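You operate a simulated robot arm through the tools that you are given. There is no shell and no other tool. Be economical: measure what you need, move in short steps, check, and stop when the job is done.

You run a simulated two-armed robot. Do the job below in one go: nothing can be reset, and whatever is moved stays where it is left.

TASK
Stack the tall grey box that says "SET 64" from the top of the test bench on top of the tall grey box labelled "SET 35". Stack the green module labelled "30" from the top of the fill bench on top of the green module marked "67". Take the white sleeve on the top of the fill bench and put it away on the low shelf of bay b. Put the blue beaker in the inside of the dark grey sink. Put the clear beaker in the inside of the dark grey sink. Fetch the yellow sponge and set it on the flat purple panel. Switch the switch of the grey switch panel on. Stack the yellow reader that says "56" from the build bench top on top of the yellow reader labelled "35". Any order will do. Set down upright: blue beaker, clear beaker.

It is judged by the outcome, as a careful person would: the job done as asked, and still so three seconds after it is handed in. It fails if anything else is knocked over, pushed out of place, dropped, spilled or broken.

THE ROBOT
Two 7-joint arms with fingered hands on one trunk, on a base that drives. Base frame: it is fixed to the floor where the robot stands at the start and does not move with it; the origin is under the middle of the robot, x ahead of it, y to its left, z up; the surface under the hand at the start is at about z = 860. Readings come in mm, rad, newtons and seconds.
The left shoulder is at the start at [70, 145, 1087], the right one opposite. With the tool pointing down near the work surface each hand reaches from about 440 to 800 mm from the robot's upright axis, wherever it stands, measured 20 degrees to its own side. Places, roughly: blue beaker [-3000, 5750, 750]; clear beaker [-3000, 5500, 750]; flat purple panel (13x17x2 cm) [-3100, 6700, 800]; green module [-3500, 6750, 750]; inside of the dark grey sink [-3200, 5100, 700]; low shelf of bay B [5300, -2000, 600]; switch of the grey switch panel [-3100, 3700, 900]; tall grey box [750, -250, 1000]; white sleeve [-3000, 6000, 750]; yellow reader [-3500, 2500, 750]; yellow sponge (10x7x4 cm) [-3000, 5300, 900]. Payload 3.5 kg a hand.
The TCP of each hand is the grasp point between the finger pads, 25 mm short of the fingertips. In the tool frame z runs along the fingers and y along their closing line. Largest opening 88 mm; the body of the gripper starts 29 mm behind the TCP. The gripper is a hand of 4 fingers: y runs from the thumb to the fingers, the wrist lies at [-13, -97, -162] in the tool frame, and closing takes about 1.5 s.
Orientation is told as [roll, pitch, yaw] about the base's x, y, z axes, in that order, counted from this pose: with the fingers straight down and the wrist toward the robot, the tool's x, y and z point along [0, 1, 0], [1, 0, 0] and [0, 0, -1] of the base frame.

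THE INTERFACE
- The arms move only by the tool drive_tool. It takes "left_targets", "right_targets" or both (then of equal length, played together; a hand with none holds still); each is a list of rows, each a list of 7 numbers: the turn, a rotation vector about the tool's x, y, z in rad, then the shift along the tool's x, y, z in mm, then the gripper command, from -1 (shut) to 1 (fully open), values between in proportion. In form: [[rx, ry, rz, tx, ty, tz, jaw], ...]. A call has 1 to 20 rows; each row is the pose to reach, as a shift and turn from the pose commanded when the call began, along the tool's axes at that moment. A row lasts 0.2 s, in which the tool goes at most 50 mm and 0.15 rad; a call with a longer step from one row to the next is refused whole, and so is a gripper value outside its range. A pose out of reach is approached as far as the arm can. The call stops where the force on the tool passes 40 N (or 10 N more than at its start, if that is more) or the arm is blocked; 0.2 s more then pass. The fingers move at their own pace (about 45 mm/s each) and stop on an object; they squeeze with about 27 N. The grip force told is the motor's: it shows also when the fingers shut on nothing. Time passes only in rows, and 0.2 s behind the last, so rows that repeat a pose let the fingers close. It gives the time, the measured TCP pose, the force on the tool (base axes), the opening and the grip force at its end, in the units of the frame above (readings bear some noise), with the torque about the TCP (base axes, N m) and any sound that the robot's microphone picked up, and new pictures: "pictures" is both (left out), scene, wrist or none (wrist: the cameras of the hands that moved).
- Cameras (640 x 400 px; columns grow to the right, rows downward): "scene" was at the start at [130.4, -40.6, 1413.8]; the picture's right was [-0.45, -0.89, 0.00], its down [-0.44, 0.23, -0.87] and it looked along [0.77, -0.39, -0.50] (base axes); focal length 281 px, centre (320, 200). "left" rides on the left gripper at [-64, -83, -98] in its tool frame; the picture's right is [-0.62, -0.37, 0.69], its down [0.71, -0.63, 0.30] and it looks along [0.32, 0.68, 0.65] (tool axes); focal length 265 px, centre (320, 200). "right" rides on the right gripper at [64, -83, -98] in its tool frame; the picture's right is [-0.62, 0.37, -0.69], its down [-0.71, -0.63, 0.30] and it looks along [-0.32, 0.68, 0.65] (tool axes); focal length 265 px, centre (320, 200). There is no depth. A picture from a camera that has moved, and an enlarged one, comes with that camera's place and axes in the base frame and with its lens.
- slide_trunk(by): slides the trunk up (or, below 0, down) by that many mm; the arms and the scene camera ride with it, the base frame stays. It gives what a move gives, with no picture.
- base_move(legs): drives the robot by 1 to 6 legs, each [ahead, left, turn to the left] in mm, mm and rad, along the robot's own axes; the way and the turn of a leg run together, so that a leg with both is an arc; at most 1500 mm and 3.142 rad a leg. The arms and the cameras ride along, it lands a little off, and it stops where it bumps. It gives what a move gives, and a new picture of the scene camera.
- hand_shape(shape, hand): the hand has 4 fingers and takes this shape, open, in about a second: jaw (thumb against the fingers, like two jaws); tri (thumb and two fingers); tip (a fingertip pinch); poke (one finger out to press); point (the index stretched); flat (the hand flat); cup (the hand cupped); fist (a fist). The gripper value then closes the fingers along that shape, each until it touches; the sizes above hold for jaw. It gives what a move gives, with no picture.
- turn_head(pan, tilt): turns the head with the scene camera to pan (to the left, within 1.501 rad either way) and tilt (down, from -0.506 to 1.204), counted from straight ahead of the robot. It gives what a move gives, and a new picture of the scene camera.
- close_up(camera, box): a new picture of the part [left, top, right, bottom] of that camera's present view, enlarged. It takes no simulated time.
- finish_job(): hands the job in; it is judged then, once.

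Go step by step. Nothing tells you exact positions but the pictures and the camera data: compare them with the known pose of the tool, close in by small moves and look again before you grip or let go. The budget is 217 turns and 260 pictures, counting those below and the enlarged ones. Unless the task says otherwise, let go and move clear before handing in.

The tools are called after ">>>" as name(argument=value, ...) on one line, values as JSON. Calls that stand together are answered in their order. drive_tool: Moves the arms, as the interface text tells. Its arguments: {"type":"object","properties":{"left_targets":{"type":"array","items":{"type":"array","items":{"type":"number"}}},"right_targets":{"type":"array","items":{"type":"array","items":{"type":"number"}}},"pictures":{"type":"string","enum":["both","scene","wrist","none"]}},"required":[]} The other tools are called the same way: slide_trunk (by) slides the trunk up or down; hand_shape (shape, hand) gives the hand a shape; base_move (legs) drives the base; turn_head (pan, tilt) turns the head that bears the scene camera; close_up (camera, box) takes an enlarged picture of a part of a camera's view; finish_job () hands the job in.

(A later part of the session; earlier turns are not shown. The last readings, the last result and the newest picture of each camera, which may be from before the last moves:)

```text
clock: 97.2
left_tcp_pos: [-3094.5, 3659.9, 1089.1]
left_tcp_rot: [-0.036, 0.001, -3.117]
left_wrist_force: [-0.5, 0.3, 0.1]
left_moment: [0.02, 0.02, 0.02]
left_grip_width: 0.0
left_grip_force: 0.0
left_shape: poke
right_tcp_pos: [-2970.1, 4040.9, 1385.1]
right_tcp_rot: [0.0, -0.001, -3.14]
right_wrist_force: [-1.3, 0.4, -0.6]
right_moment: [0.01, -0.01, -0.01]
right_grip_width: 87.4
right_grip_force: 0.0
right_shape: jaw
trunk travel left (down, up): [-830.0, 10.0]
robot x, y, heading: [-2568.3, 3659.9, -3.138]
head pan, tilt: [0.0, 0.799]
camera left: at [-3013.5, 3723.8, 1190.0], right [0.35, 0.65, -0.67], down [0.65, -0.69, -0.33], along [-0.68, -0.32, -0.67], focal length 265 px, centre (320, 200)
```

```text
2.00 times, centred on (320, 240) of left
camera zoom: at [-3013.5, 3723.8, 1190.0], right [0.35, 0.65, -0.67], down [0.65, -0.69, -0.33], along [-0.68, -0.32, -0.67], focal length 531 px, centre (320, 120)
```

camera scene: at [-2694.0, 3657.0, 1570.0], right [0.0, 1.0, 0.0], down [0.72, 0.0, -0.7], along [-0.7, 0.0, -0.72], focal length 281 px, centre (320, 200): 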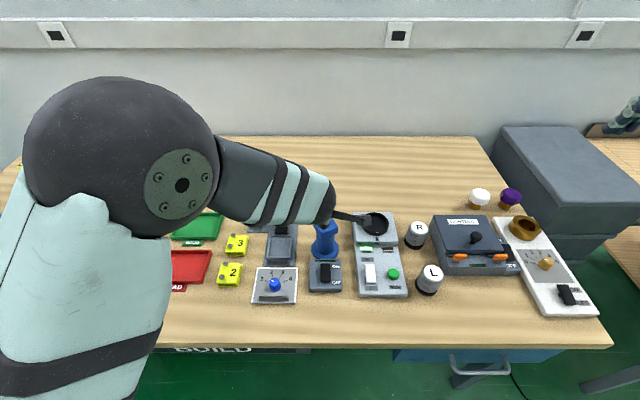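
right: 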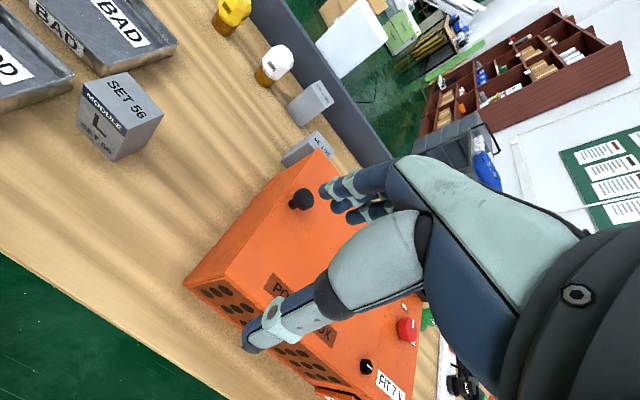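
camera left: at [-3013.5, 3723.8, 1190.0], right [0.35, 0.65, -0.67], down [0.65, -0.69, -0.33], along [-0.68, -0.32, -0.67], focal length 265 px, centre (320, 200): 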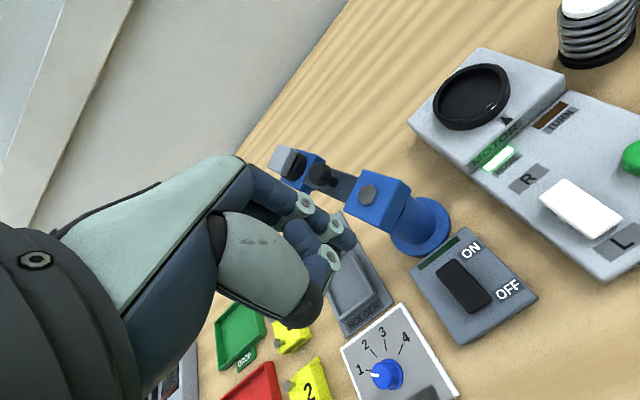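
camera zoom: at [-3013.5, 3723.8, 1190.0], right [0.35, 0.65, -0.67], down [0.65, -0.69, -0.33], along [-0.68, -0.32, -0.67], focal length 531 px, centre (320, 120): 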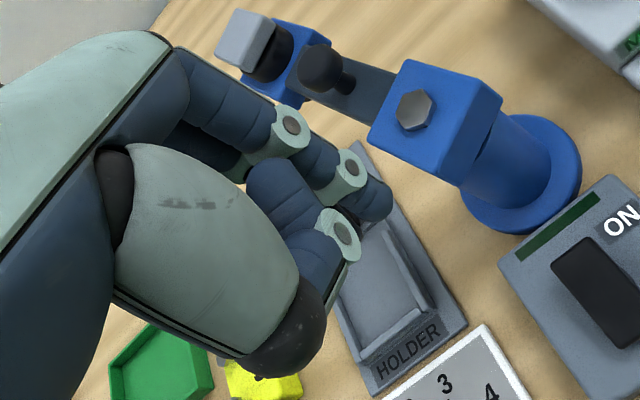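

The index fingertip lies almost on the tool axis. The blue column stands close behind, so I tilt the hand (fingertip leading west by 0.4 rad) and approach above the ON end.

>>> drive_tool(left_targets=[[-0.1, 0, 0, -2, -2, 20, 1], [-0.2, 0, 0, -4, -4, 45, 1], [-0.3, 0, 0, -6, -6, 75, 1], [-0.4, 0, 0, -7.4, -8.7, 105, 1], [-0.4, 0, 0, -7.4, -8.7, 125, 1], [-0.4, 0, 0, -7.4, -8.7, 125, 1]])

>>> close_up(camera="left", box=[280, 180, 480, 340])

>>> close_up(camera="scene", box=[270, 190, 410, 310])

```text
clock: 98.6
left_tcp_pos: [-3081.3, 3675.3, 960.5]
left_tcp_rot: [-0.017, -0.404, -3.131]
left_wrist_force: [1.4, 0.9, -0.1]
left_moment: [0.02, -0.01, 0.0]
left_grip_width: 0.2
left_grip_force: 0.0
left_shape: poke
right_tcp_pos: [-2970.6, 4040.8, 1385.5]
right_tcp_rot: [0.0, -0.004, -3.14]
right_wrist_force: [0.1, -0.3, -0.3]
right_moment: [0.01, 0.04, 0.01]
right_grip_width: 87.8
right_grip_force: 0.0
right_shape: jaw
trunk travel left (down, up): [-830.0, 10.0]
robot x, y, heading: [-2564.4, 3656.0, -3.137]
head pan, tilt: [0.0, 0.799]
camera scene: at [-2693.6, 3656.6, 1570.0], right [0.0, 1.0, 0.0], down [0.72, 0.0, -0.7], along [-0.7, 0.0, -0.72], focal length 281 px, centre (320, 200)
camera left: at [-2967.4, 3741.1, 1018.7], right [0.06, 0.63, -0.77], down [0.46, -0.7, -0.54], along [-0.88, -0.32, -0.34], focal length 265 px, centre (320, 200)
```

scene: 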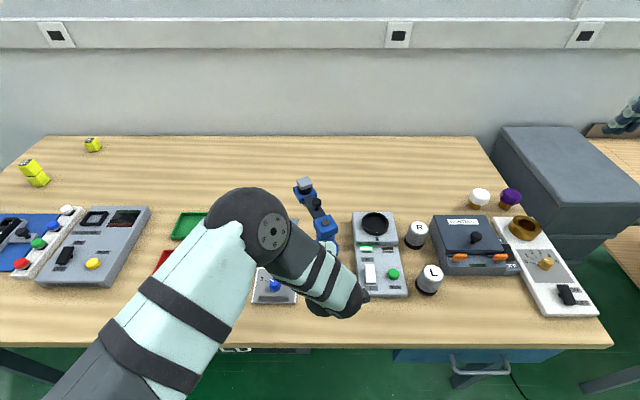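
left: 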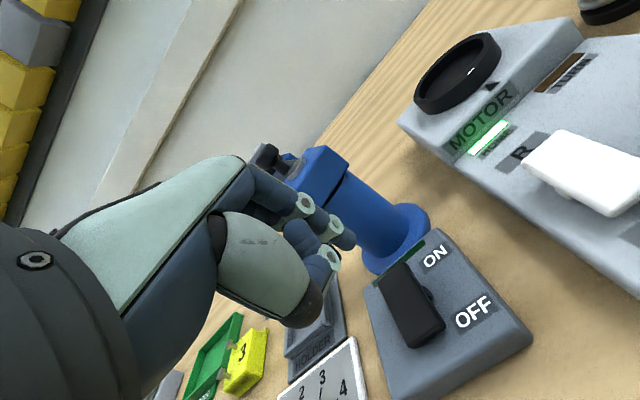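

```text
2.50 times, centred on (380, 260) of left
camera zoom: at [-2967.4, 3741.1, 1018.7], right [0.06, 0.63, -0.77], down [0.46, -0.7, -0.54], along [-0.88, -0.32, -0.34], focal length 664 px, centre (170, 50)
```

zoom: 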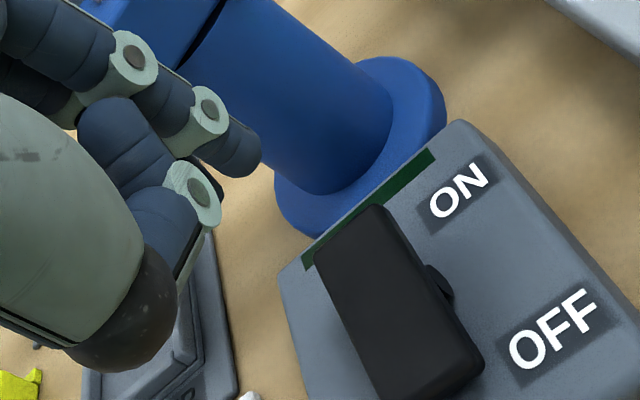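

```text
3.33 times, centred on (340, 250) of scene
camera zoom: at [-2693.6, 3656.6, 1570.0], right [0.0, 1.0, 0.0], down [0.72, 0.0, -0.7], along [-0.7, 0.0, -0.72], focal length 938 px, centre (253, 33)
```

zoom: 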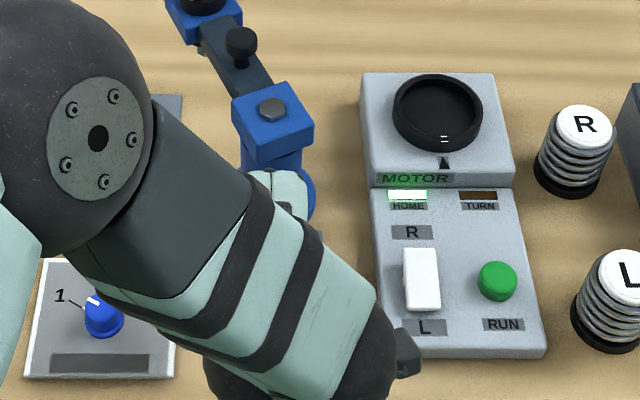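

Fingertip is nearly above the ON end. I shift 4 mm south, 3 mm east and press straight down in small steps.

>>> drive_tool(left_targets=[[0, 0, 0, 4, -7, 8, 1], [0, 0, 0, 4, -11, 17, 1], [0, 0, 0, 4, -14, 25, 1], [0, 0, 0, 4, -16.5, 31, 1], [0, 0, 0, 4, -18.5, 36, 1], [0, 0, 0, 4, -20, 39.5, 1], [0, 0, 0, 4, -21.5, 43, 1]], pictures="wrist")

>>> close_up(camera="left", box=[280, 180, 480, 340])

```text
clock: 100.2
left_tcp_pos: [-3078.6, 3671.6, 911.6]
left_tcp_rot: [-0.017, -0.402, -3.13]
left_wrist_force: [0.1, 0.0, 0.0]
left_moment: [-0.02, 0.03, 0.0]
left_grip_width: 0.0
left_grip_force: 0.0
left_shape: poke
right_tcp_pos: [-2970.8, 4040.9, 1386.0]
right_tcp_rot: [0.0, -0.003, -3.138]
right_wrist_force: [-0.2, -0.1, -0.1]
right_moment: [0.01, -0.01, 0.0]
right_grip_width: 87.7
right_grip_force: 0.1
right_shape: jaw
trunk travel left (down, up): [-830.0, 10.0]
robot x, y, heading: [-2563.5, 3654.1, -3.139]
head pan, tilt: [0.0, 0.799]
camera left: at [-2965.3, 3736.9, 970.9], right [0.07, 0.63, -0.77], down [0.46, -0.7, -0.54], along [-0.88, -0.32, -0.34], focal length 265 px, centre (320, 200)
```

left: 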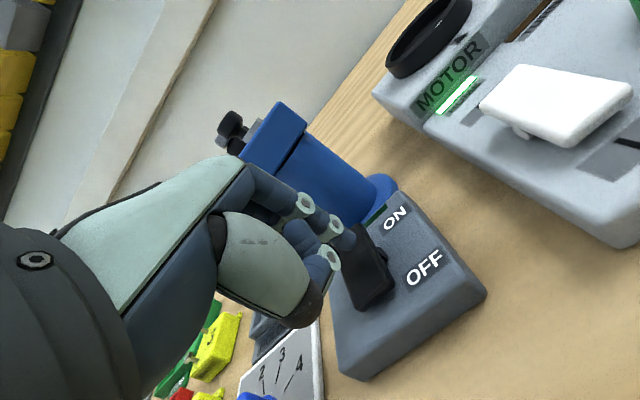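

```text
2.50 times, centred on (380, 260) of left
camera zoom: at [-2965.3, 3736.9, 970.9], right [0.07, 0.63, -0.77], down [0.46, -0.7, -0.54], along [-0.88, -0.32, -0.34], focal length 664 px, centre (170, 50)
```

zoom: 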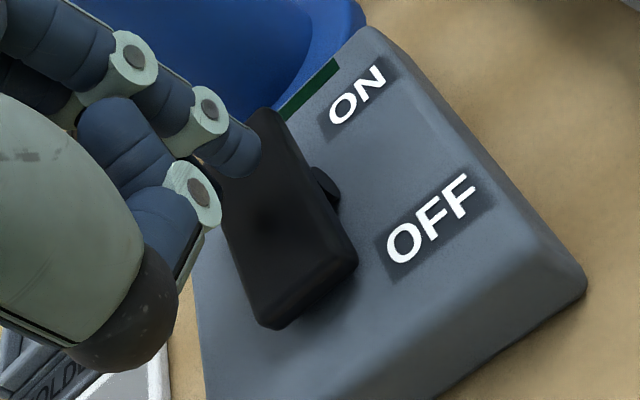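

The fingertip is right at the ON end. Continue down.

>>> drive_tool(left_targets=[[0, 0, 0, 0, -1.6, 3.7, 1], [0, 0, 0, 0, -3.2, 7.4, 1], [0, 0, 0, 0, -4.8, 11, 1], [0, 0, 0, 0, -6, 14, 1], [0, 0, 0, 0, -7.2, 16.6, 1], [0, 0, 0, 0, -8, 18.4, 1]], pictures="wrist")

>>> close_up(camera="left", box=[280, 180, 480, 340])

```text
clock: 101.5
left_tcp_pos: [-3083.9, 3670.7, 900.5]
left_tcp_rot: [-0.015, -0.43, -3.132]
left_wrist_force: [8.1, -1.0, 25.4]
left_moment: [-0.22, -0.09, 0.1]
left_grip_width: 0.0
left_grip_force: 0.1
left_shape: poke
right_tcp_pos: [-2968.0, 4040.7, 1386.4]
right_tcp_rot: [0.001, -0.006, -3.139]
right_wrist_force: [-0.4, -0.7, -0.7]
right_moment: [0.01, -0.04, 0.0]
right_grip_width: 87.6
right_grip_force: 0.0
right_shape: jaw
trunk travel left (down, up): [-830.0, 10.0]
robot x, y, heading: [-2564.5, 3658.2, -3.139]
head pan, tilt: [0.0, 0.799]
stopped in row 6 (left hand): the force on the tool passed its limit at 42 N (the readings are from after the stop); the commanded pose is now the measured one
camera left: at [-2968.0, 3737.0, 957.7], right [0.04, 0.63, -0.77], down [0.45, -0.71, -0.55], along [-0.89, -0.32, -0.31], focal length 265 px, centre (320, 200)
```

left: 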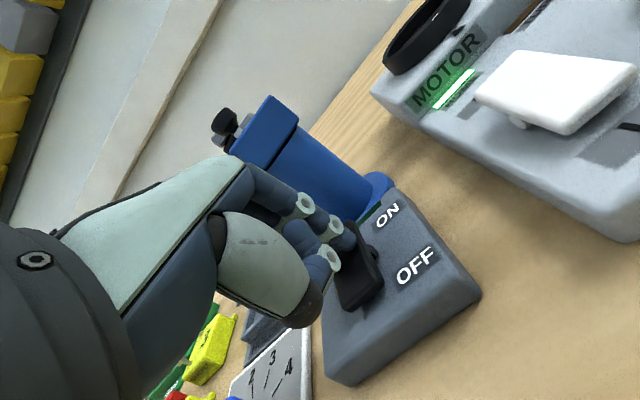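

```text
2.50 times, centred on (380, 260) of left
camera zoom: at [-2968.0, 3737.0, 957.7], right [0.04, 0.63, -0.77], down [0.45, -0.71, -0.55], along [-0.89, -0.32, -0.31], focal length 664 px, centre (170, 50)
```

zoom: 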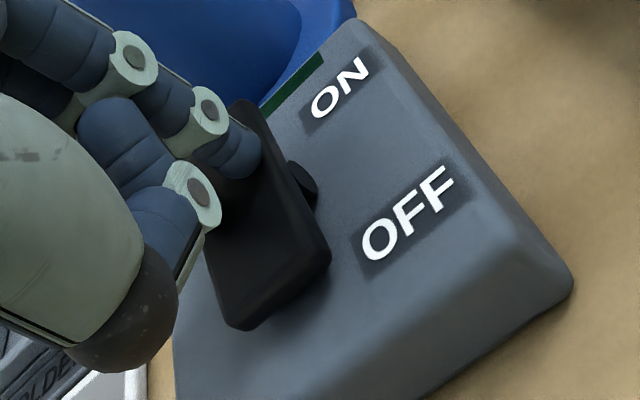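

The finger met a hard stop without a visible flip. I lift away and look at the rocker more closely.

>>> drive_tool(left_targets=[[0, 0, 0, 0, 10, -25, 1], [0, 0, 0, 0, 26, -60, 1], [0, 0, 0, 0, 20, -100, 1], [0, 0, 0, 20, 0, -140, 1], [0, 0, 0, 60, -20, -160, 1], [0, 0, 0, 100, -40, -180, 1]], pictures="wrist")

>>> close_up(camera="scene", box=[290, 240, 360, 300])

>>> close_up(camera="scene", box=[40, 200, 140, 290])

```text
clock: 102.9
left_tcp_pos: [-2983.1, 3562.9, 1051.1]
left_tcp_rot: [-0.027, -0.414, -3.112]
left_wrist_force: [-0.8, 0.4, 0.4]
left_moment: [0.05, 0.0, -0.04]
left_grip_width: 0.0
left_grip_force: 0.0
left_shape: poke
left hand out of reach, approached as far as the arm can: row 6
right_tcp_pos: [-2969.7, 4038.9, 1386.5]
right_tcp_rot: [-0.002, -0.003, -3.14]
right_wrist_force: [-0.4, 0.0, 0.7]
right_moment: [0.0, -0.01, 0.04]
right_grip_width: 87.7
right_grip_force: 0.0
right_shape: jaw
trunk travel left (down, up): [-830.0, 10.0]
robot x, y, heading: [-2563.8, 3653.5, -3.129]
head pan, tilt: [0.0, 0.799]
camera left: at [-2869.9, 3629.1, 1108.7], right [0.05, 0.64, -0.77], down [0.47, -0.69, -0.55], along [-0.88, -0.33, -0.33], focal length 265 px, centre (320, 200)
```

left: 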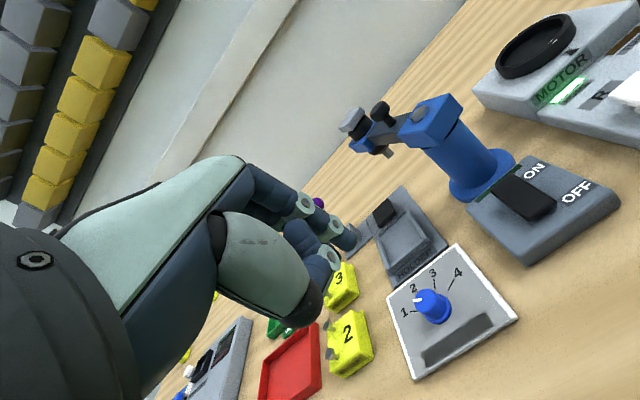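

```text
6.67 times, centred on (325, 270) of scene
camera zoom: at [-2693.2, 3654.8, 1570.0], right [0.0, 1.0, 0.0], down [0.72, 0.0, -0.7], along [-0.7, 0.0, -0.72], focal length 1875 px, centre (287, -267)
```

zoom: 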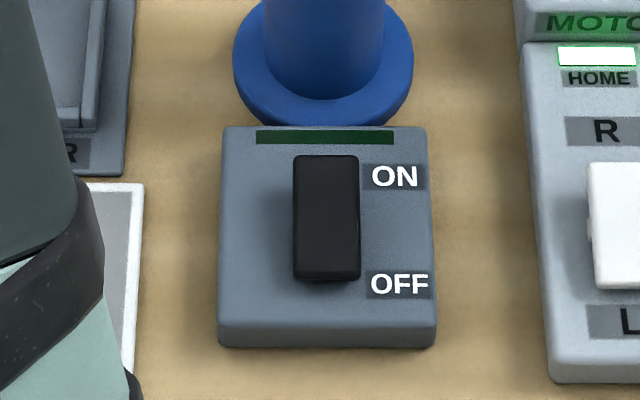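

```text
4.44 times, centred on (90, 245) of scene
camera zoom: at [-2693.2, 3654.8, 1570.0], right [0.0, 1.0, 0.0], down [0.72, 0.0, -0.7], along [-0.7, 0.0, -0.72], focal length 1250 px, centre (1342, 0)
```

zoom: 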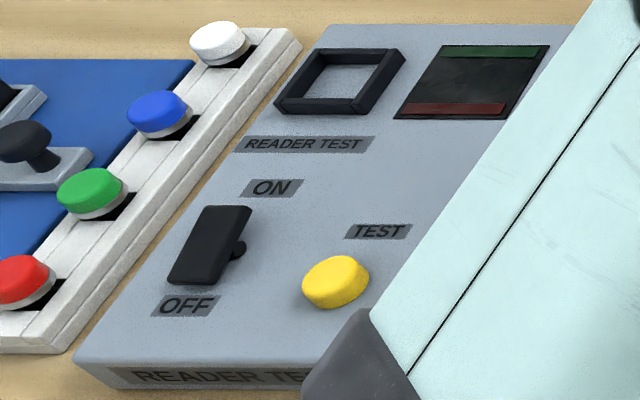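

>>> close_up(camera="left", box=[460, 150, 620, 270])

```text
3.33 times, centred on (540, 210) of left
camera zoom: at [-2869.9, 3629.1, 1108.7], right [0.05, 0.64, -0.77], down [0.47, -0.69, -0.55], along [-0.88, -0.33, -0.33], focal length 885 px, centre (-413, 167)
```

zoom: 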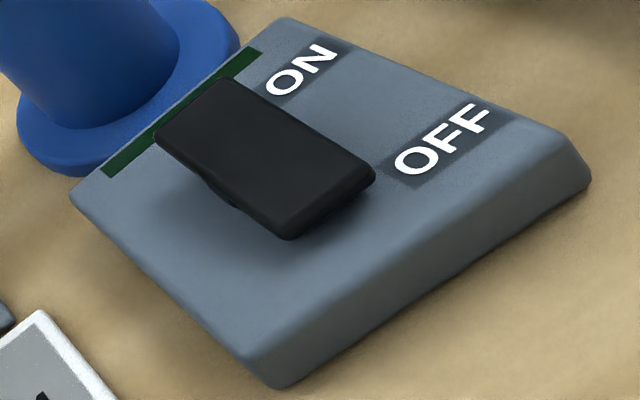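

The rocker looks unchanged; my contact was likely too near its pivot. I return above it, aiming about 8 mm further toward the ON end.

>>> drive_tool(left_targets=[[0, 0, 0, -28, 12, 20, 1], [0, 0, 0, -56, 24, 45, 1], [0, 0, 0, -84, 36, 75, 1], [0, 0, 0, -105, 44, 110, 1], [0, 0, 0, -111, 48, 130, 1], [0, 0, 0, -111, 48, 130, 1]], pictures="none")

```text
clock: 104.3
left_tcp_pos: [-3079.3, 3682.5, 951.3]
left_tcp_rot: [-0.018, -0.418, -3.131]
left_wrist_force: [0.0, 0.7, 1.2]
left_moment: [-0.01, 0.01, 0.0]
left_grip_width: 0.0
left_grip_force: 0.1
left_shape: poke
right_tcp_pos: [-2969.3, 4040.8, 1386.1]
right_tcp_rot: [-0.001, -0.003, -3.141]
right_wrist_force: [0.2, -0.8, -0.4]
right_moment: [0.02, 0.02, 0.01]
right_grip_width: 87.7
right_grip_force: 0.0
right_shape: jaw
trunk travel left (down, up): [-830.0, 10.0]
robot x, y, heading: [-2559.6, 3653.6, -3.136]
head pan, tilt: [0.0, 0.799]
```

>>> drive_tool(left_targets=[[0, 0, 0, 11.4, 1.1, 10, 1], [0, 0, 0, 11.4, 1.1, 28.9, 1], [0, 0, 0, 11.4, 1.1, 28.9, 1]], pictures="none")

>>> close_up(camera="left", box=[280, 180, 480, 340])

```text
clock: 105.1
left_tcp_pos: [-3093.6, 3671.1, 925.4]
left_tcp_rot: [-0.018, -0.418, -3.131]
left_wrist_force: [0.6, 0.3, 0.5]
left_moment: [0.0, 0.01, 0.03]
left_grip_width: 0.2
left_grip_force: 0.0
left_shape: poke
right_tcp_pos: [-2970.3, 4040.5, 1386.6]
right_tcp_rot: [0.0, -0.003, -3.141]
right_wrist_force: [0.2, -0.6, -0.5]
right_moment: [-0.01, 0.02, 0.01]
right_grip_width: 87.6
right_grip_force: 0.1
right_shape: jaw
trunk travel left (down, up): [-830.0, 10.0]
robot x, y, heading: [-2562.6, 3653.2, -3.135]
head pan, tilt: [0.0, 0.799]
```

```text
2.50 times, centred on (380, 260) of left
camera zoom: at [-2978.6, 3736.5, 982.9], right [0.05, 0.63, -0.77], down [0.45, -0.7, -0.55], along [-0.89, -0.32, -0.32], focal length 664 px, centre (170, 50)
```

zoom: 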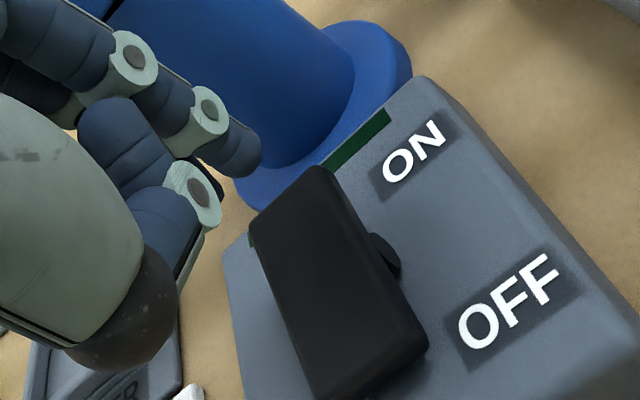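

Now the view shows the ON end raised over the green bar; my finger is above it, well beyond the pivot. Press down.

>>> drive_tool(left_targets=[[0, 0, 0, 1, 0, 5, 1], [0, 0, 0, 1, -2.5, 10, 1], [0, 0, 0, 1, -4.5, 14.5, 1], [0, 0, 0, 1, -6.3, 19, 1], [0, 0, 0, 1, -8.3, 23.5, 1], [0, 0, 0, 1, -10.3, 28, 1], [0, 0, 0, 1, -12.4, 32.5, 1], [0, 0, 0, 1, -14.4, 37, 1]], pictures="none")

>>> close_up(camera="left", box=[280, 180, 480, 340])

```text
clock: 106.8
left_tcp_pos: [-3100.6, 3671.1, 898.6]
left_tcp_rot: [-0.02, -0.45, -3.131]
left_wrist_force: [2.5, -1.0, 20.4]
left_moment: [-0.17, 0.12, 0.03]
left_grip_width: 0.1
left_grip_force: 0.1
left_shape: poke
right_tcp_pos: [-2968.4, 4040.4, 1385.8]
right_tcp_rot: [-0.001, -0.003, -3.138]
right_wrist_force: [-0.2, -0.8, 0.2]
right_moment: [0.0, 0.01, 0.0]
right_grip_width: 87.8
right_grip_force: 0.1
right_shape: jaw
trunk travel left (down, up): [-830.0, 10.0]
robot x, y, heading: [-2561.1, 3653.8, -3.135]
head pan, tilt: [0.0, 0.799]
stopped in row 8 (left hand): the force on the tool passed its limit at 43 N (the readings are from after the stop); the commanded pose is now the measured one
```

```text
2.50 times, centred on (380, 260) of left
camera zoom: at [-2985.4, 3735.7, 952.6], right [0.03, 0.63, -0.77], down [0.44, -0.7, -0.56], along [-0.9, -0.32, -0.3], focal length 664 px, centre (170, 50)
```

zoom: 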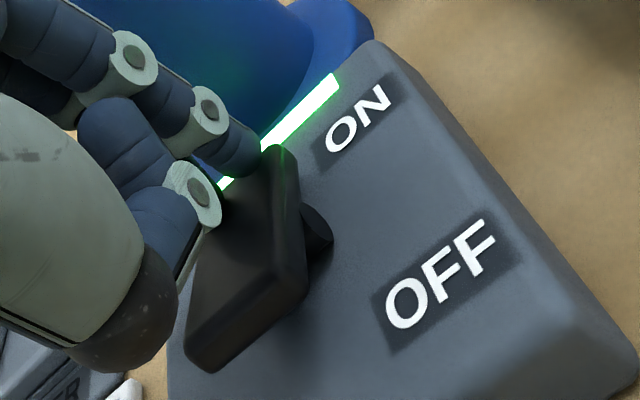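

The lamp is lit: switch ON. Retract upward and restore the hand.

>>> drive_tool(left_targets=[[0, 0, 0, 0, 13, -27, 1], [0, 0, 0, 0, 30, -63, 1], [0, 0, 0, 0, 47, -99, 1], [0.1, 0, 0, 0, 50, -140, 1], [0.2, 0, 0, 0, 50, -185, 1], [0.3, 0, 0, 0, 45, -225, 1], [0.42, 0, 0, 0, 40, -260, 1], [0.42, 0, 0, 0, 40, -260, 1]], pictures="none")

>>> hand_shape(hand="left", shape="jaw")

>>> close_up(camera="scene", box=[240, 160, 440, 310])

```text
clock: 108.6
left_tcp_pos: [-3027.0, 3666.4, 1148.2]
left_tcp_rot: [-0.017, -0.016, -3.138]
left_wrist_force: [-0.5, 0.0, 0.0]
left_moment: [0.0, -0.03, 0.02]
left_grip_width: 0.2
left_grip_force: 0.0
left_shape: poke
right_tcp_pos: [-2971.1, 4041.3, 1387.1]
right_tcp_rot: [0.0, -0.003, -3.14]
right_wrist_force: [0.4, 0.4, 0.1]
right_moment: [0.01, 0.01, 0.01]
right_grip_width: 87.5
right_grip_force: 0.1
right_shape: jaw
trunk travel left (down, up): [-830.0, 10.0]
robot x, y, heading: [-2565.2, 3657.0, -3.138]
head pan, tilt: [0.0, 0.799]
```

```text
clock: 109.5
left_tcp_pos: [-3026.5, 3666.7, 1148.2]
left_tcp_rot: [-0.016, -0.016, -3.14]
left_wrist_force: [0.6, -0.1, 1.0]
left_moment: [-0.03, 0.01, 0.01]
left_grip_width: 88.0
left_grip_force: 0.1
left_shape: jaw
right_tcp_pos: [-2970.7, 4041.5, 1386.0]
right_tcp_rot: [0.001, -0.002, -3.14]
right_wrist_force: [0.2, 1.1, 0.3]
right_moment: [0.01, 0.03, 0.0]
right_grip_width: 87.6
right_grip_force: 0.1
right_shape: jaw
trunk travel left (down, up): [-830.0, 10.0]
robot x, y, heading: [-2565.7, 3661.4, -3.141]
head pan, tilt: [0.0, 0.799]
```

```text
2.67 times, centred on (340, 235) of scene
camera zoom: at [-2693.8, 3656.3, 1570.0], right [0.0, 1.0, 0.0], down [0.72, 0.0, -0.7], along [-0.7, 0.0, -0.72], focal length 750 px, centre (267, 107)
```

zoom: 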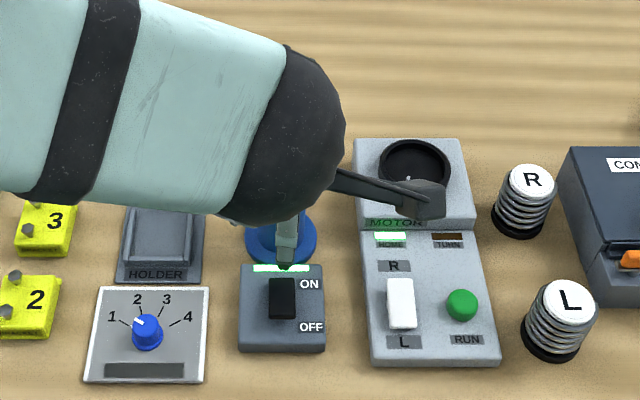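

Switch done. Stow the left hand aside and drive north to the fill bench.

>>> drive_tool(left_targets=[[0, 0, 0, 35, -5, -35, 1], [0, 0, 0, 70, -10, -70, 1], [0, 0, 0, 105, -15, -105, 1], [0, 0, 0, 140, -20, -140, 1], [0, 0, 0, 180, -30, -165, 1], [0, 0, 0, 225, -40, -185, 1], [0, 0, 0, 270, -50, -200, 1], [0, 0, 0, 310, -60, -210, 1]], pictures="none")

>>> base_move(legs=[[-150, 0, 0], [0, -1000, 0], [0, -1000, 0]])

>>> turn_head(pan=0.0, tilt=0.65)

```text
refused: row 6 steps farther than a row can; nothing moved
```

```text
clock: 120.4
left_tcp_pos: [-2878.9, 5653.0, 1147.7]
left_tcp_rot: [-0.017, -0.017, -3.141]
left_wrist_force: [-0.1, 0.4, 0.2]
left_moment: [0.02, -0.01, 0.0]
left_grip_width: 88.0
left_grip_force: 0.1
left_shape: jaw
right_tcp_pos: [-2821.7, 6025.7, 1386.0]
right_tcp_rot: [-0.001, -0.001, 3.142]
right_wrist_force: [-0.4, -0.8, -0.7]
right_moment: [0.01, 0.01, 0.0]
right_grip_width: 87.5
right_grip_force: 0.1
right_shape: jaw
trunk travel left (down, up): [-830.0, 10.0]
robot x, y, heading: [-2416.8, 5640.2, -3.14]
head pan, tilt: [0.0, 0.799]
camera scene: at [-2546.0, 5640.4, 1570.0], right [0.0, 1.0, 0.0], down [0.72, 0.0, -0.7], along [-0.7, 0.0, -0.72], focal length 281 px, centre (320, 200)
```

scene: 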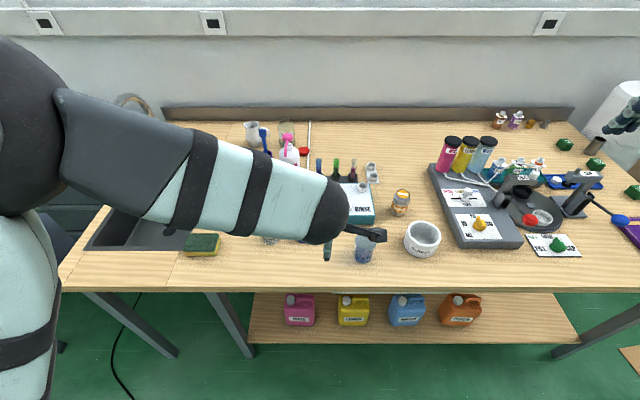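

```text
clock: 121.1
left_tcp_pos: [-2879.1, 5652.9, 1149.2]
left_tcp_rot: [-0.016, -0.018, -3.14]
left_wrist_force: [-0.4, -0.5, -1.2]
left_moment: [0.01, -0.01, 0.0]
left_grip_width: 88.4
left_grip_force: 0.1
left_shape: jaw
right_tcp_pos: [-2822.1, 6025.9, 1385.8]
right_tcp_rot: [-0.001, -0.002, 3.142]
right_wrist_force: [-0.8, -0.5, 0.3]
right_moment: [0.0, -0.05, 0.01]
right_grip_width: 87.7
right_grip_force: 0.0
right_shape: jaw
trunk travel left (down, up): [-830.0, 10.0]
robot x, y, heading: [-2415.4, 5642.3, -3.138]
head pan, tilt: [0.0, 0.649]
camera scene: at [-2552.1, 5641.4, 1582.5], right [0.0, 1.0, 0.0], down [0.61, 0.0, -0.8], along [-0.8, 0.0, -0.61], focal length 281 px, centre (320, 200)
```

scene: 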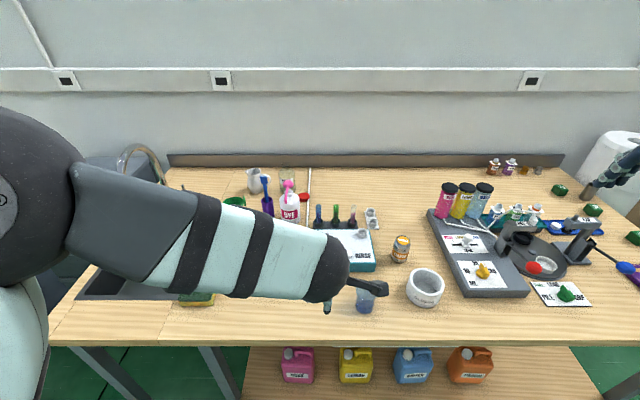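

I see the sink at left, sponge, blue beaker (px 363, 295), white sleeve candidate at (425, 287), green modules at right. Move the left arm out of the view.

>>> drive_tool(left_targets=[[0, 0, 0, 35, -5, -35, 1], [0, 0, 0, 70, -10, -65, 1], [0, 0, 0, 105, -15, -95, 1], [0, 0, 0, 140, -20, -120, 1], [0, 0, 0, 180, -25, -140, 1], [0, 0, 0, 222, -30, -155, 1], [0, 0, 0, 265, -35, -165, 1], [0, 0, 0, 305, -40, -170, 1], [0, 0, 0, 345, -40, -170, 1]], pictures="scene")

```text
clock: 123.1
left_tcp_pos: [-2836.2, 5301.7, 1309.7]
left_tcp_rot: [-0.017, -0.017, -3.144]
left_wrist_force: [-0.2, 0.3, -0.6]
left_moment: [0.0, 0.01, -0.01]
left_grip_width: 87.9
left_grip_force: 0.0
left_shape: jaw
right_tcp_pos: [-2821.3, 6025.0, 1386.7]
right_tcp_rot: [-0.001, -0.001, 3.143]
right_wrist_force: [0.2, 0.2, -0.4]
right_moment: [0.05, -0.03, 0.0]
right_grip_width: 87.8
right_grip_force: 0.0
right_shape: jaw
trunk travel left (down, up): [-830.0, 10.0]
robot x, y, heading: [-2415.3, 5640.5, -3.142]
head pan, tilt: [0.0, 0.649]
camera scene: at [-2552.2, 5638.8, 1582.6], right [0.0, 1.0, 0.0], down [0.6, 0.0, -0.8], along [-0.8, 0.0, -0.6], focal length 281 px, centre (320, 200)
```

scene: 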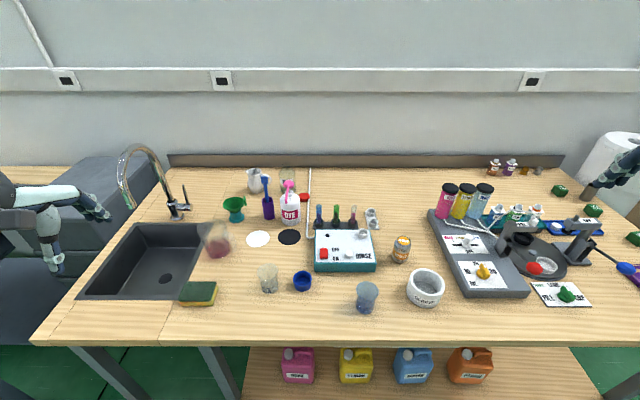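

>>> close_up(camera="scene", box=[170, 220, 450, 320])

>>> close_up(camera="scene", box=[480, 150, 640, 310])

```text
2.29 times, centred on (310, 270) of scene
camera zoom: at [-2552.2, 5638.8, 1582.6], right [0.0, 1.0, 0.0], down [0.6, 0.0, -0.8], along [-0.8, 0.0, -0.6], focal length 643 px, centre (343, 40)
```

zoom: 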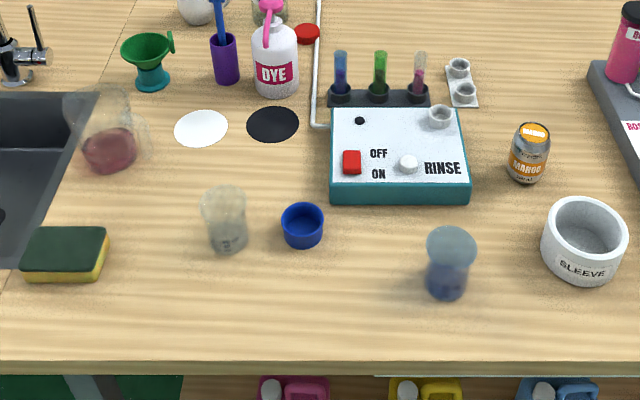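

```text
2.50 times, centred on (560, 230) of scene
camera zoom: at [-2552.2, 5638.8, 1582.6], right [0.0, 1.0, 0.0], down [0.6, 0.0, -0.8], along [-0.8, 0.0, -0.6], focal length 703 px, centre (-280, 125)
```

zoom: 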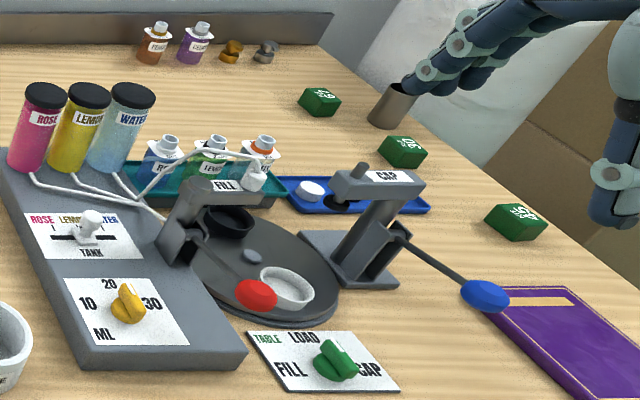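

Identified: clear beaker near (-3060, 5487), blue beaker near (-2994, 5768), sleeve near (-3009, 5938), sponge near (-3025, 5285). Lower the trunk a bit and bring the left hand above the clear beaker.

>>> slide_trunk(by=-130)

>>> drive_tool(left_targets=[[0, 0, 0, -31, 37, 0, 1], [0, 0, 0, -62, 74, 0, 1], [0, 0, 0, -93, 111, 0, 1], [0, 0, 0, -124, 148, 0, 1], [0, 0, 0, -155, 185, 10, 1], [0, 0, 0, -186, 218, 30, 1], [0, 0, 0, -186, 224, 75, 1], [0, 0, 0, -186, 224, 110, 1], [0, 0, 0, -186, 224, 110, 1]])

```text
clock: 124.7
left_tcp_pos: [-2834.5, 5304.6, 1179.3]
left_tcp_rot: [-0.015, -0.017, -3.142]
left_wrist_force: [-0.2, -0.2, 0.2]
left_moment: [-0.02, -0.01, -0.01]
left_grip_width: 88.0
left_grip_force: 0.1
left_shape: jaw
right_tcp_pos: [-2821.5, 6027.5, 1255.9]
right_tcp_rot: [0.0, -0.002, 3.14]
right_wrist_force: [-0.4, 1.1, -0.2]
right_moment: [-0.02, 0.01, -0.02]
right_grip_width: 88.0
right_grip_force: 0.0
right_shape: jaw
trunk travel left (down, up): [-700.0, 140.0]
robot x, y, heading: [-2412.0, 5639.8, -3.141]
head pan, tilt: [0.0, 0.649]
```

```text
clock: 126.7
left_tcp_pos: [-3064.0, 5492.6, 1076.0]
left_tcp_rot: [-0.016, -0.017, -3.14]
left_wrist_force: [0.5, -0.3, 0.3]
left_moment: [0.01, 0.0, 0.0]
left_grip_width: 87.8
left_grip_force: 0.0
left_shape: jaw
right_tcp_pos: [-2820.6, 6027.9, 1255.9]
right_tcp_rot: [-0.001, -0.002, 3.142]
right_wrist_force: [-1.0, -0.6, 0.8]
right_moment: [0.02, 0.03, -0.01]
right_grip_width: 87.4
right_grip_force: 0.1
right_shape: jaw
trunk travel left (down, up): [-700.0, 140.0]
robot x, y, heading: [-2413.4, 5637.2, -3.141]
head pan, tilt: [0.0, 0.649]
camera scene: at [-2552.0, 5642.3, 1452.6], right [0.0, 1.0, 0.0], down [0.6, 0.0, -0.8], along [-0.8, 0.0, -0.6], focal length 281 px, centre (320, 200)
camera left: at [-2979.6, 5555.8, 1173.3], right [0.36, 0.63, -0.69], down [0.62, -0.71, -0.33], along [-0.69, -0.31, -0.65], focal length 265 px, centre (320, 200)
```

scene: 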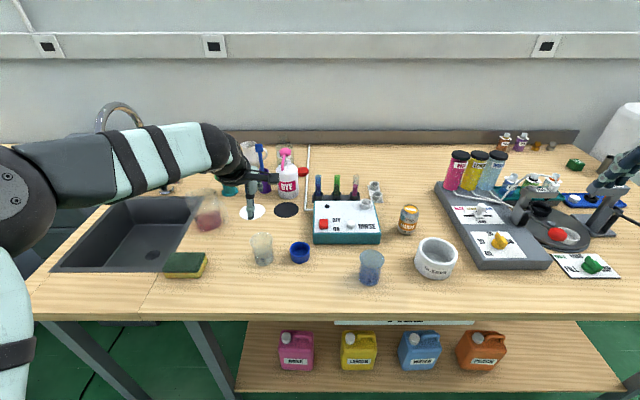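
left: 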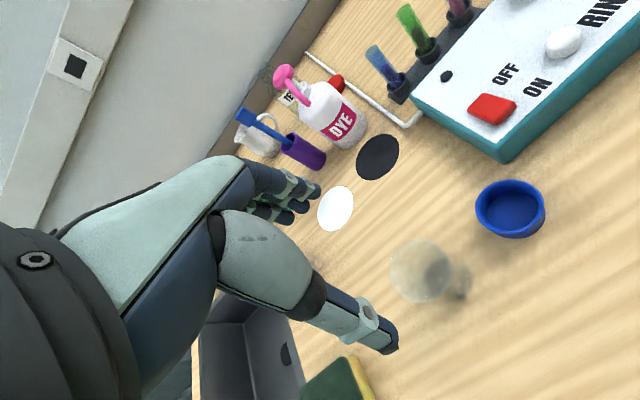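

Triangulating: clear beaker rim centre ≈ (-3078, 5490, 921), bench ≈ 845. I descend to just above with slight correction and check.

>>> drive_tool(left_targets=[[0, 0, 0, 2.6, 10, 35, 1], [0, 0, 0, 2.6, 19, 70, 1], [0, 0, 0, 2.6, 19, 105, 1], [0, 0, 0, 2.6, 19, 105, 1]], pictures="wrist")

>>> close_up(camera="scene", box=[190, 180, 330, 280])

```text
clock: 127.7
left_tcp_pos: [-3081.7, 5491.4, 972.5]
left_tcp_rot: [-0.017, -0.016, -3.14]
left_wrist_force: [-0.5, -0.1, -0.1]
left_moment: [0.01, 0.01, 0.03]
left_grip_width: 87.7
left_grip_force: 0.1
left_shape: jaw
right_tcp_pos: [-2821.5, 6026.4, 1256.0]
right_tcp_rot: [-0.002, -0.002, 3.142]
right_wrist_force: [-0.9, 0.2, -0.4]
right_moment: [0.0, -0.01, 0.0]
right_grip_width: 88.0
right_grip_force: 0.2
right_shape: jaw
trunk travel left (down, up): [-700.0, 140.0]
robot x, y, heading: [-2414.3, 5639.6, -3.145]
head pan, tilt: [0.0, 0.649]
camera left: at [-2998.4, 5555.2, 1070.2], right [0.36, 0.63, -0.69], down [0.62, -0.71, -0.33], along [-0.69, -0.31, -0.65], focal length 265 px, centre (320, 200)
```

left: 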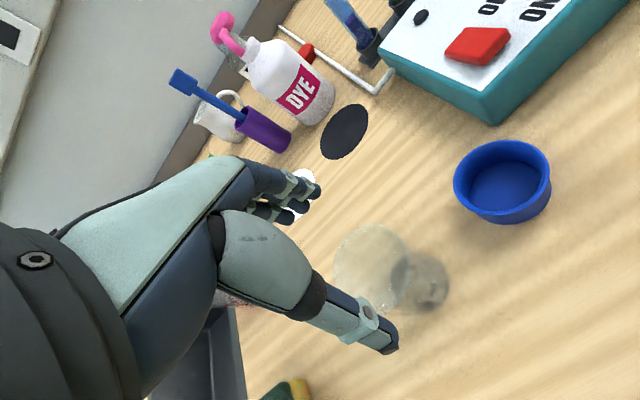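

```text
4.00 times, centred on (260, 230) of scene
camera zoom: at [-2552.0, 5641.5, 1452.6], right [0.0, 1.0, 0.0], down [0.6, 0.0, -0.8], along [-0.8, 0.0, -0.6], focal length 1125 px, centre (560, 80)
```

zoom: 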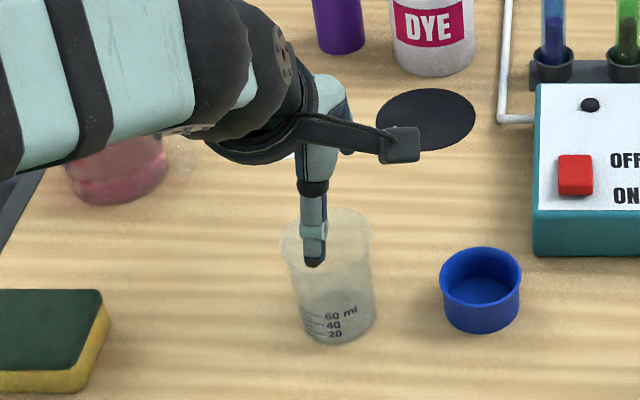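

Beaker rim centre ≈ (-3077, 5489). Descend to z ≈ 900 and close gently.

>>> drive_tool(left_targets=[[0, 0, 0, 2, 0, 25, 1], [0, 0, 0, 2, 0, 50, 1], [0, 0, 0, 2, 0, 70, 1], [0, 0, 0, 2, 0, 71, 1], [0, 0, 0, 2, 0, 71, 0.6], [0, 0, 0, 2, 0, 71, 0.4], [0, 0, 0, 2, 0, 71, 0.2], [0, 0, 0, 2, 0, 71, 0], [0, 0, 0, 2, 0, 71, -0.5], [0, 0, 0, 2, 0, 71, -1], [0, 0, 0, 2, 0, 71, -1], [0, 0, 0, 2, 0, 71, -1], [0, 0, 0, 2, 0, 71, -1]], pictures="wrist")

>>> close_up(camera="scene", box=[190, 180, 330, 280])

```text
clock: 130.4
left_tcp_pos: [-3081.8, 5491.9, 900.3]
left_tcp_rot: [-0.016, -0.018, -3.141]
left_wrist_force: [0.1, 0.2, 0.7]
left_moment: [0.0, -0.03, -0.02]
left_grip_width: 48.4
left_grip_force: 27.1
left_shape: jaw
right_tcp_pos: [-2821.5, 6025.5, 1254.6]
right_tcp_rot: [0.0, -0.001, 3.142]
right_wrist_force: [0.3, 0.7, 0.2]
right_moment: [-0.03, 0.02, -0.02]
right_grip_width: 87.6
right_grip_force: 0.1
right_shape: jaw
trunk travel left (down, up): [-700.0, 140.0]
robot x, y, heading: [-2417.3, 5643.2, -3.139]
head pan, tilt: [0.0, 0.649]
camera left: at [-2999.3, 5554.7, 998.8], right [0.36, 0.63, -0.69], down [0.62, -0.71, -0.33], along [-0.69, -0.31, -0.65], focal length 265 px, centre (320, 200)
```

left: 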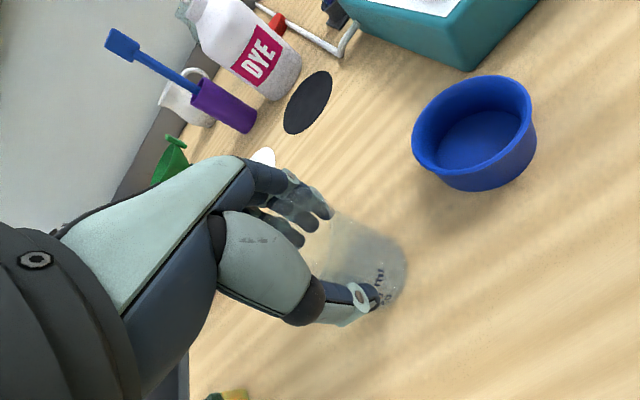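

```text
4.00 times, centred on (260, 230) of scene
camera zoom: at [-2552.3, 5641.4, 1452.5], right [0.0, 1.0, 0.0], down [0.6, 0.0, -0.8], along [-0.8, 0.0, -0.6], focal length 1125 px, centre (560, 80)
```

zoom: 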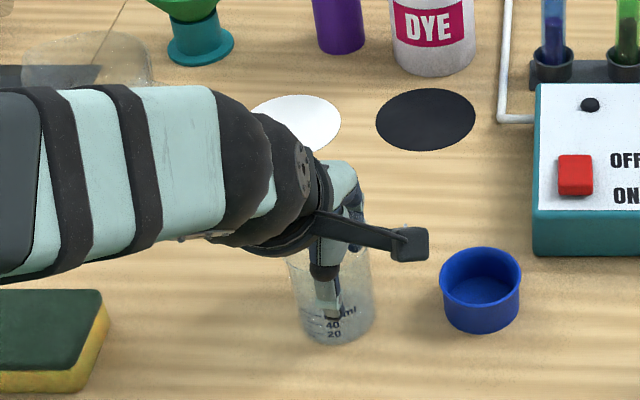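

Gripped upright. Lift 130 mm and shift the base south and a little forward so that the sink is in reach.

>>> drive_tool(left_targets=[[0, 0, 0, 0, 0, -30, -1], [0, 0, 0, 0, 0, -65, -1], [0, 0, 0, 0, 0, -100, -1], [0, 0, 0, 0, 0, -130, -1]], pictures="none")

>>> base_move(legs=[[0, 390, 0], [130, 0, 0]])

>>> turn_head(pan=0.15, tilt=0.85)

```text
clock: 131.4
left_tcp_pos: [-3081.4, 5491.0, 1031.4]
left_tcp_rot: [-0.016, -0.018, -3.141]
left_wrist_force: [0.9, 0.2, 0.2]
left_moment: [0.02, -0.01, -0.01]
left_grip_width: 48.1
left_grip_force: 26.9
left_shape: jaw
right_tcp_pos: [-2821.7, 6027.2, 1256.0]
right_tcp_rot: [0.001, -0.004, 3.14]
right_wrist_force: [0.9, 0.0, -0.4]
right_moment: [-0.02, 0.02, 0.0]
right_grip_width: 87.9
right_grip_force: 0.1
right_shape: jaw
trunk travel left (down, up): [-700.0, 140.0]
robot x, y, heading: [-2414.1, 5641.6, -3.149]
head pan, tilt: [0.0, 0.649]
```

```text
clock: 134.8
left_tcp_pos: [-3211.1, 5104.0, 1031.1]
left_tcp_rot: [-0.018, -0.022, -3.14]
left_wrist_force: [1.2, -0.4, -0.2]
left_moment: [-0.01, -0.02, -0.01]
left_grip_width: 48.2
left_grip_force: 26.5
left_shape: jaw
right_tcp_pos: [-2953.0, 5641.0, 1256.9]
right_tcp_rot: [0.001, -0.004, -3.141]
right_wrist_force: [-0.3, 0.2, 0.0]
right_moment: [-0.01, 0.05, -0.02]
right_grip_width: 87.9
right_grip_force: 0.1
right_shape: jaw
trunk travel left (down, up): [-700.0, 140.0]
robot x, y, heading: [-2547.8, 5258.1, -3.139]
head pan, tilt: [0.0, 0.649]
camera scene: at [-2681.7, 5255.0, 1452.8], right [0.0, 1.0, 0.0], down [0.6, 0.0, -0.8], along [-0.8, 0.0, -0.6], focal length 281 px, centre (320, 200)
```

scene: 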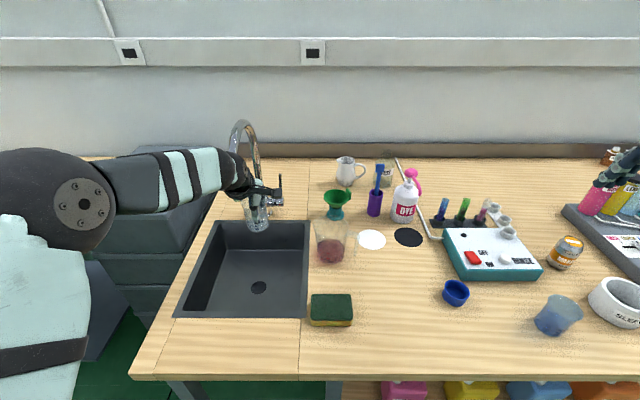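

```text
clock: 135.5
left_tcp_pos: [-3213.2, 5102.9, 1029.5]
left_tcp_rot: [-0.017, -0.017, -3.138]
left_wrist_force: [-0.7, 0.5, -0.2]
left_moment: [0.01, 0.01, 0.03]
left_grip_width: 48.1
left_grip_force: 26.6
left_shape: jaw
right_tcp_pos: [-2954.6, 5639.8, 1254.7]
right_tcp_rot: [-0.002, -0.003, -3.141]
right_wrist_force: [0.3, -0.3, 0.4]
right_moment: [-0.02, -0.02, 0.0]
right_grip_width: 87.8
right_grip_force: 0.0
right_shape: jaw
trunk travel left (down, up): [-700.0, 140.0]
robot x, y, heading: [-2541.8, 5255.6, -3.14]
head pan, tilt: [0.15, 0.85]
camera scene: at [-2675.4, 5243.6, 1435.9], right [-0.15, 0.99, 0.0], down [0.74, 0.11, -0.66], along [-0.65, -0.1, -0.75], focal length 281 px, centre (320, 200)
```

scene: 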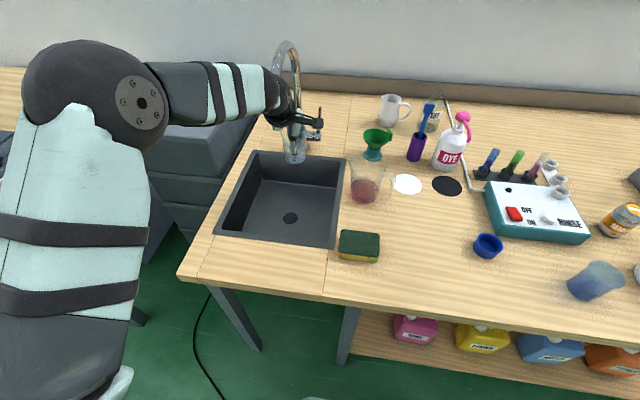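

The gooseneck faucet comes down near my hand. I zoom to see clearances.

>>> close_up(camera="scene", box=[210, 20, 370, 180])

>>> close_up(camera="left", box=[0, 0, 640, 400])

```text
2.50 times, centred on (290, 100) of scene
camera zoom: at [-2675.4, 5243.6, 1435.9], right [-0.15, 0.99, 0.0], down [0.74, 0.11, -0.66], along [-0.65, -0.1, -0.75], focal length 703 px, centre (395, 450)
```

zoom: 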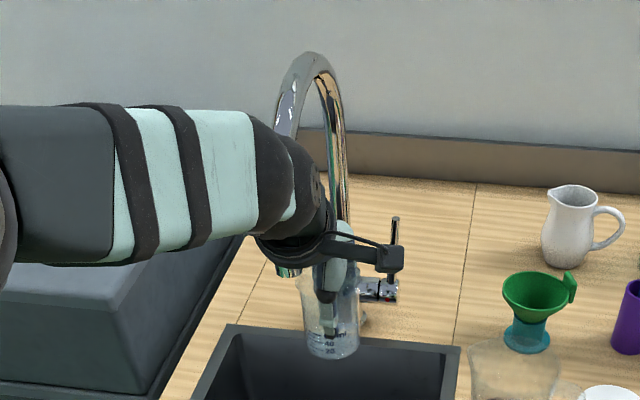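

```text
1.00 times, centred on (320, 200) of left (not enlarged: the box is as wide or as high as the picture)
camera zoom: at [-3129.9, 5167.7, 1128.3], right [0.36, 0.63, -0.69], down [0.63, -0.71, -0.33], along [-0.69, -0.31, -0.65], focal length 265 px, centre (320, 200)
```

zoom: 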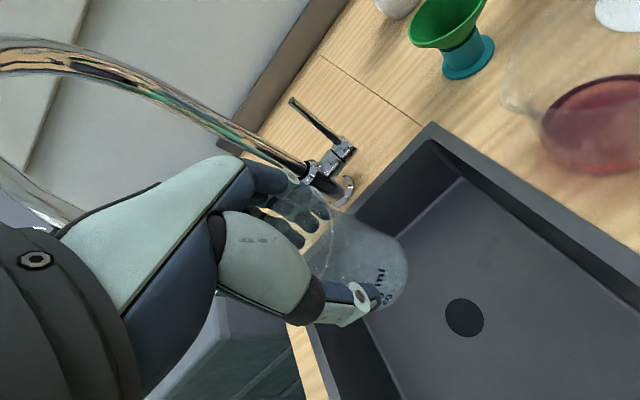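

The spout end is at about (-3203, 5064, 1061), 40 mm south of my hand. I move north to y ≈ 5165 and lower the beaker into the sink's north half.

>>> drive_tool(left_targets=[[0, 0, 0, -32, 2, 0, -1], [0, 0, 0, -62, 2, 0, -1], [0, 0, 0, -62, 2, 40, -1], [0, 0, 0, -62, 2, 80, -1], [0, 0, 0, -62, 2, 120, -1], [0, 0, 0, -62, 2, 160, -1], [0, 0, 0, -62, 2, 200, -1], [0, 0, 0, -62, 2, 225, -1], [0, 0, 0, -62, 2, 225, -1]])

```text
clock: 137.5
left_tcp_pos: [-3219.3, 5169.4, 807.3]
left_tcp_rot: [-0.019, -0.018, -3.14]
left_wrist_force: [0.4, -0.5, 0.2]
left_moment: [0.01, 0.0, -0.03]
left_grip_width: 48.2
left_grip_force: 27.2
left_shape: jaw
right_tcp_pos: [-2952.9, 5641.2, 1255.8]
right_tcp_rot: [0.001, -0.004, -3.143]
right_wrist_force: [-0.4, 0.2, 0.6]
right_moment: [0.04, -0.01, 0.01]
right_grip_width: 87.6
right_grip_force: 0.1
right_shape: jaw
trunk travel left (down, up): [-700.0, 140.0]
robot x, y, heading: [-2544.7, 5254.6, -3.138]
head pan, tilt: [0.15, 0.85]
camera scene: at [-2674.2, 5243.4, 1436.0], right [-0.15, 0.99, 0.0], down [0.74, 0.11, -0.66], along [-0.65, -0.1, -0.75], focal length 281 px, centre (320, 200)
camera left: at [-3134.8, 5233.7, 905.0], right [0.35, 0.63, -0.69], down [0.63, -0.71, -0.33], along [-0.69, -0.31, -0.65], focal length 265 px, centre (320, 200)
```

scene: 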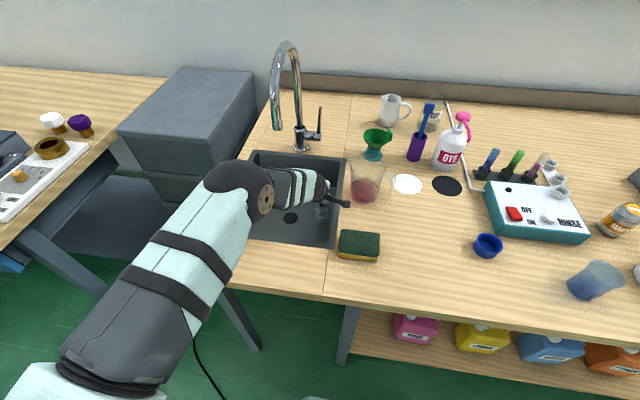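
left: 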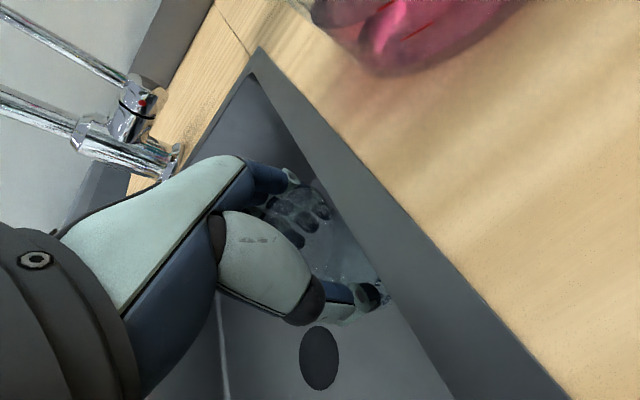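

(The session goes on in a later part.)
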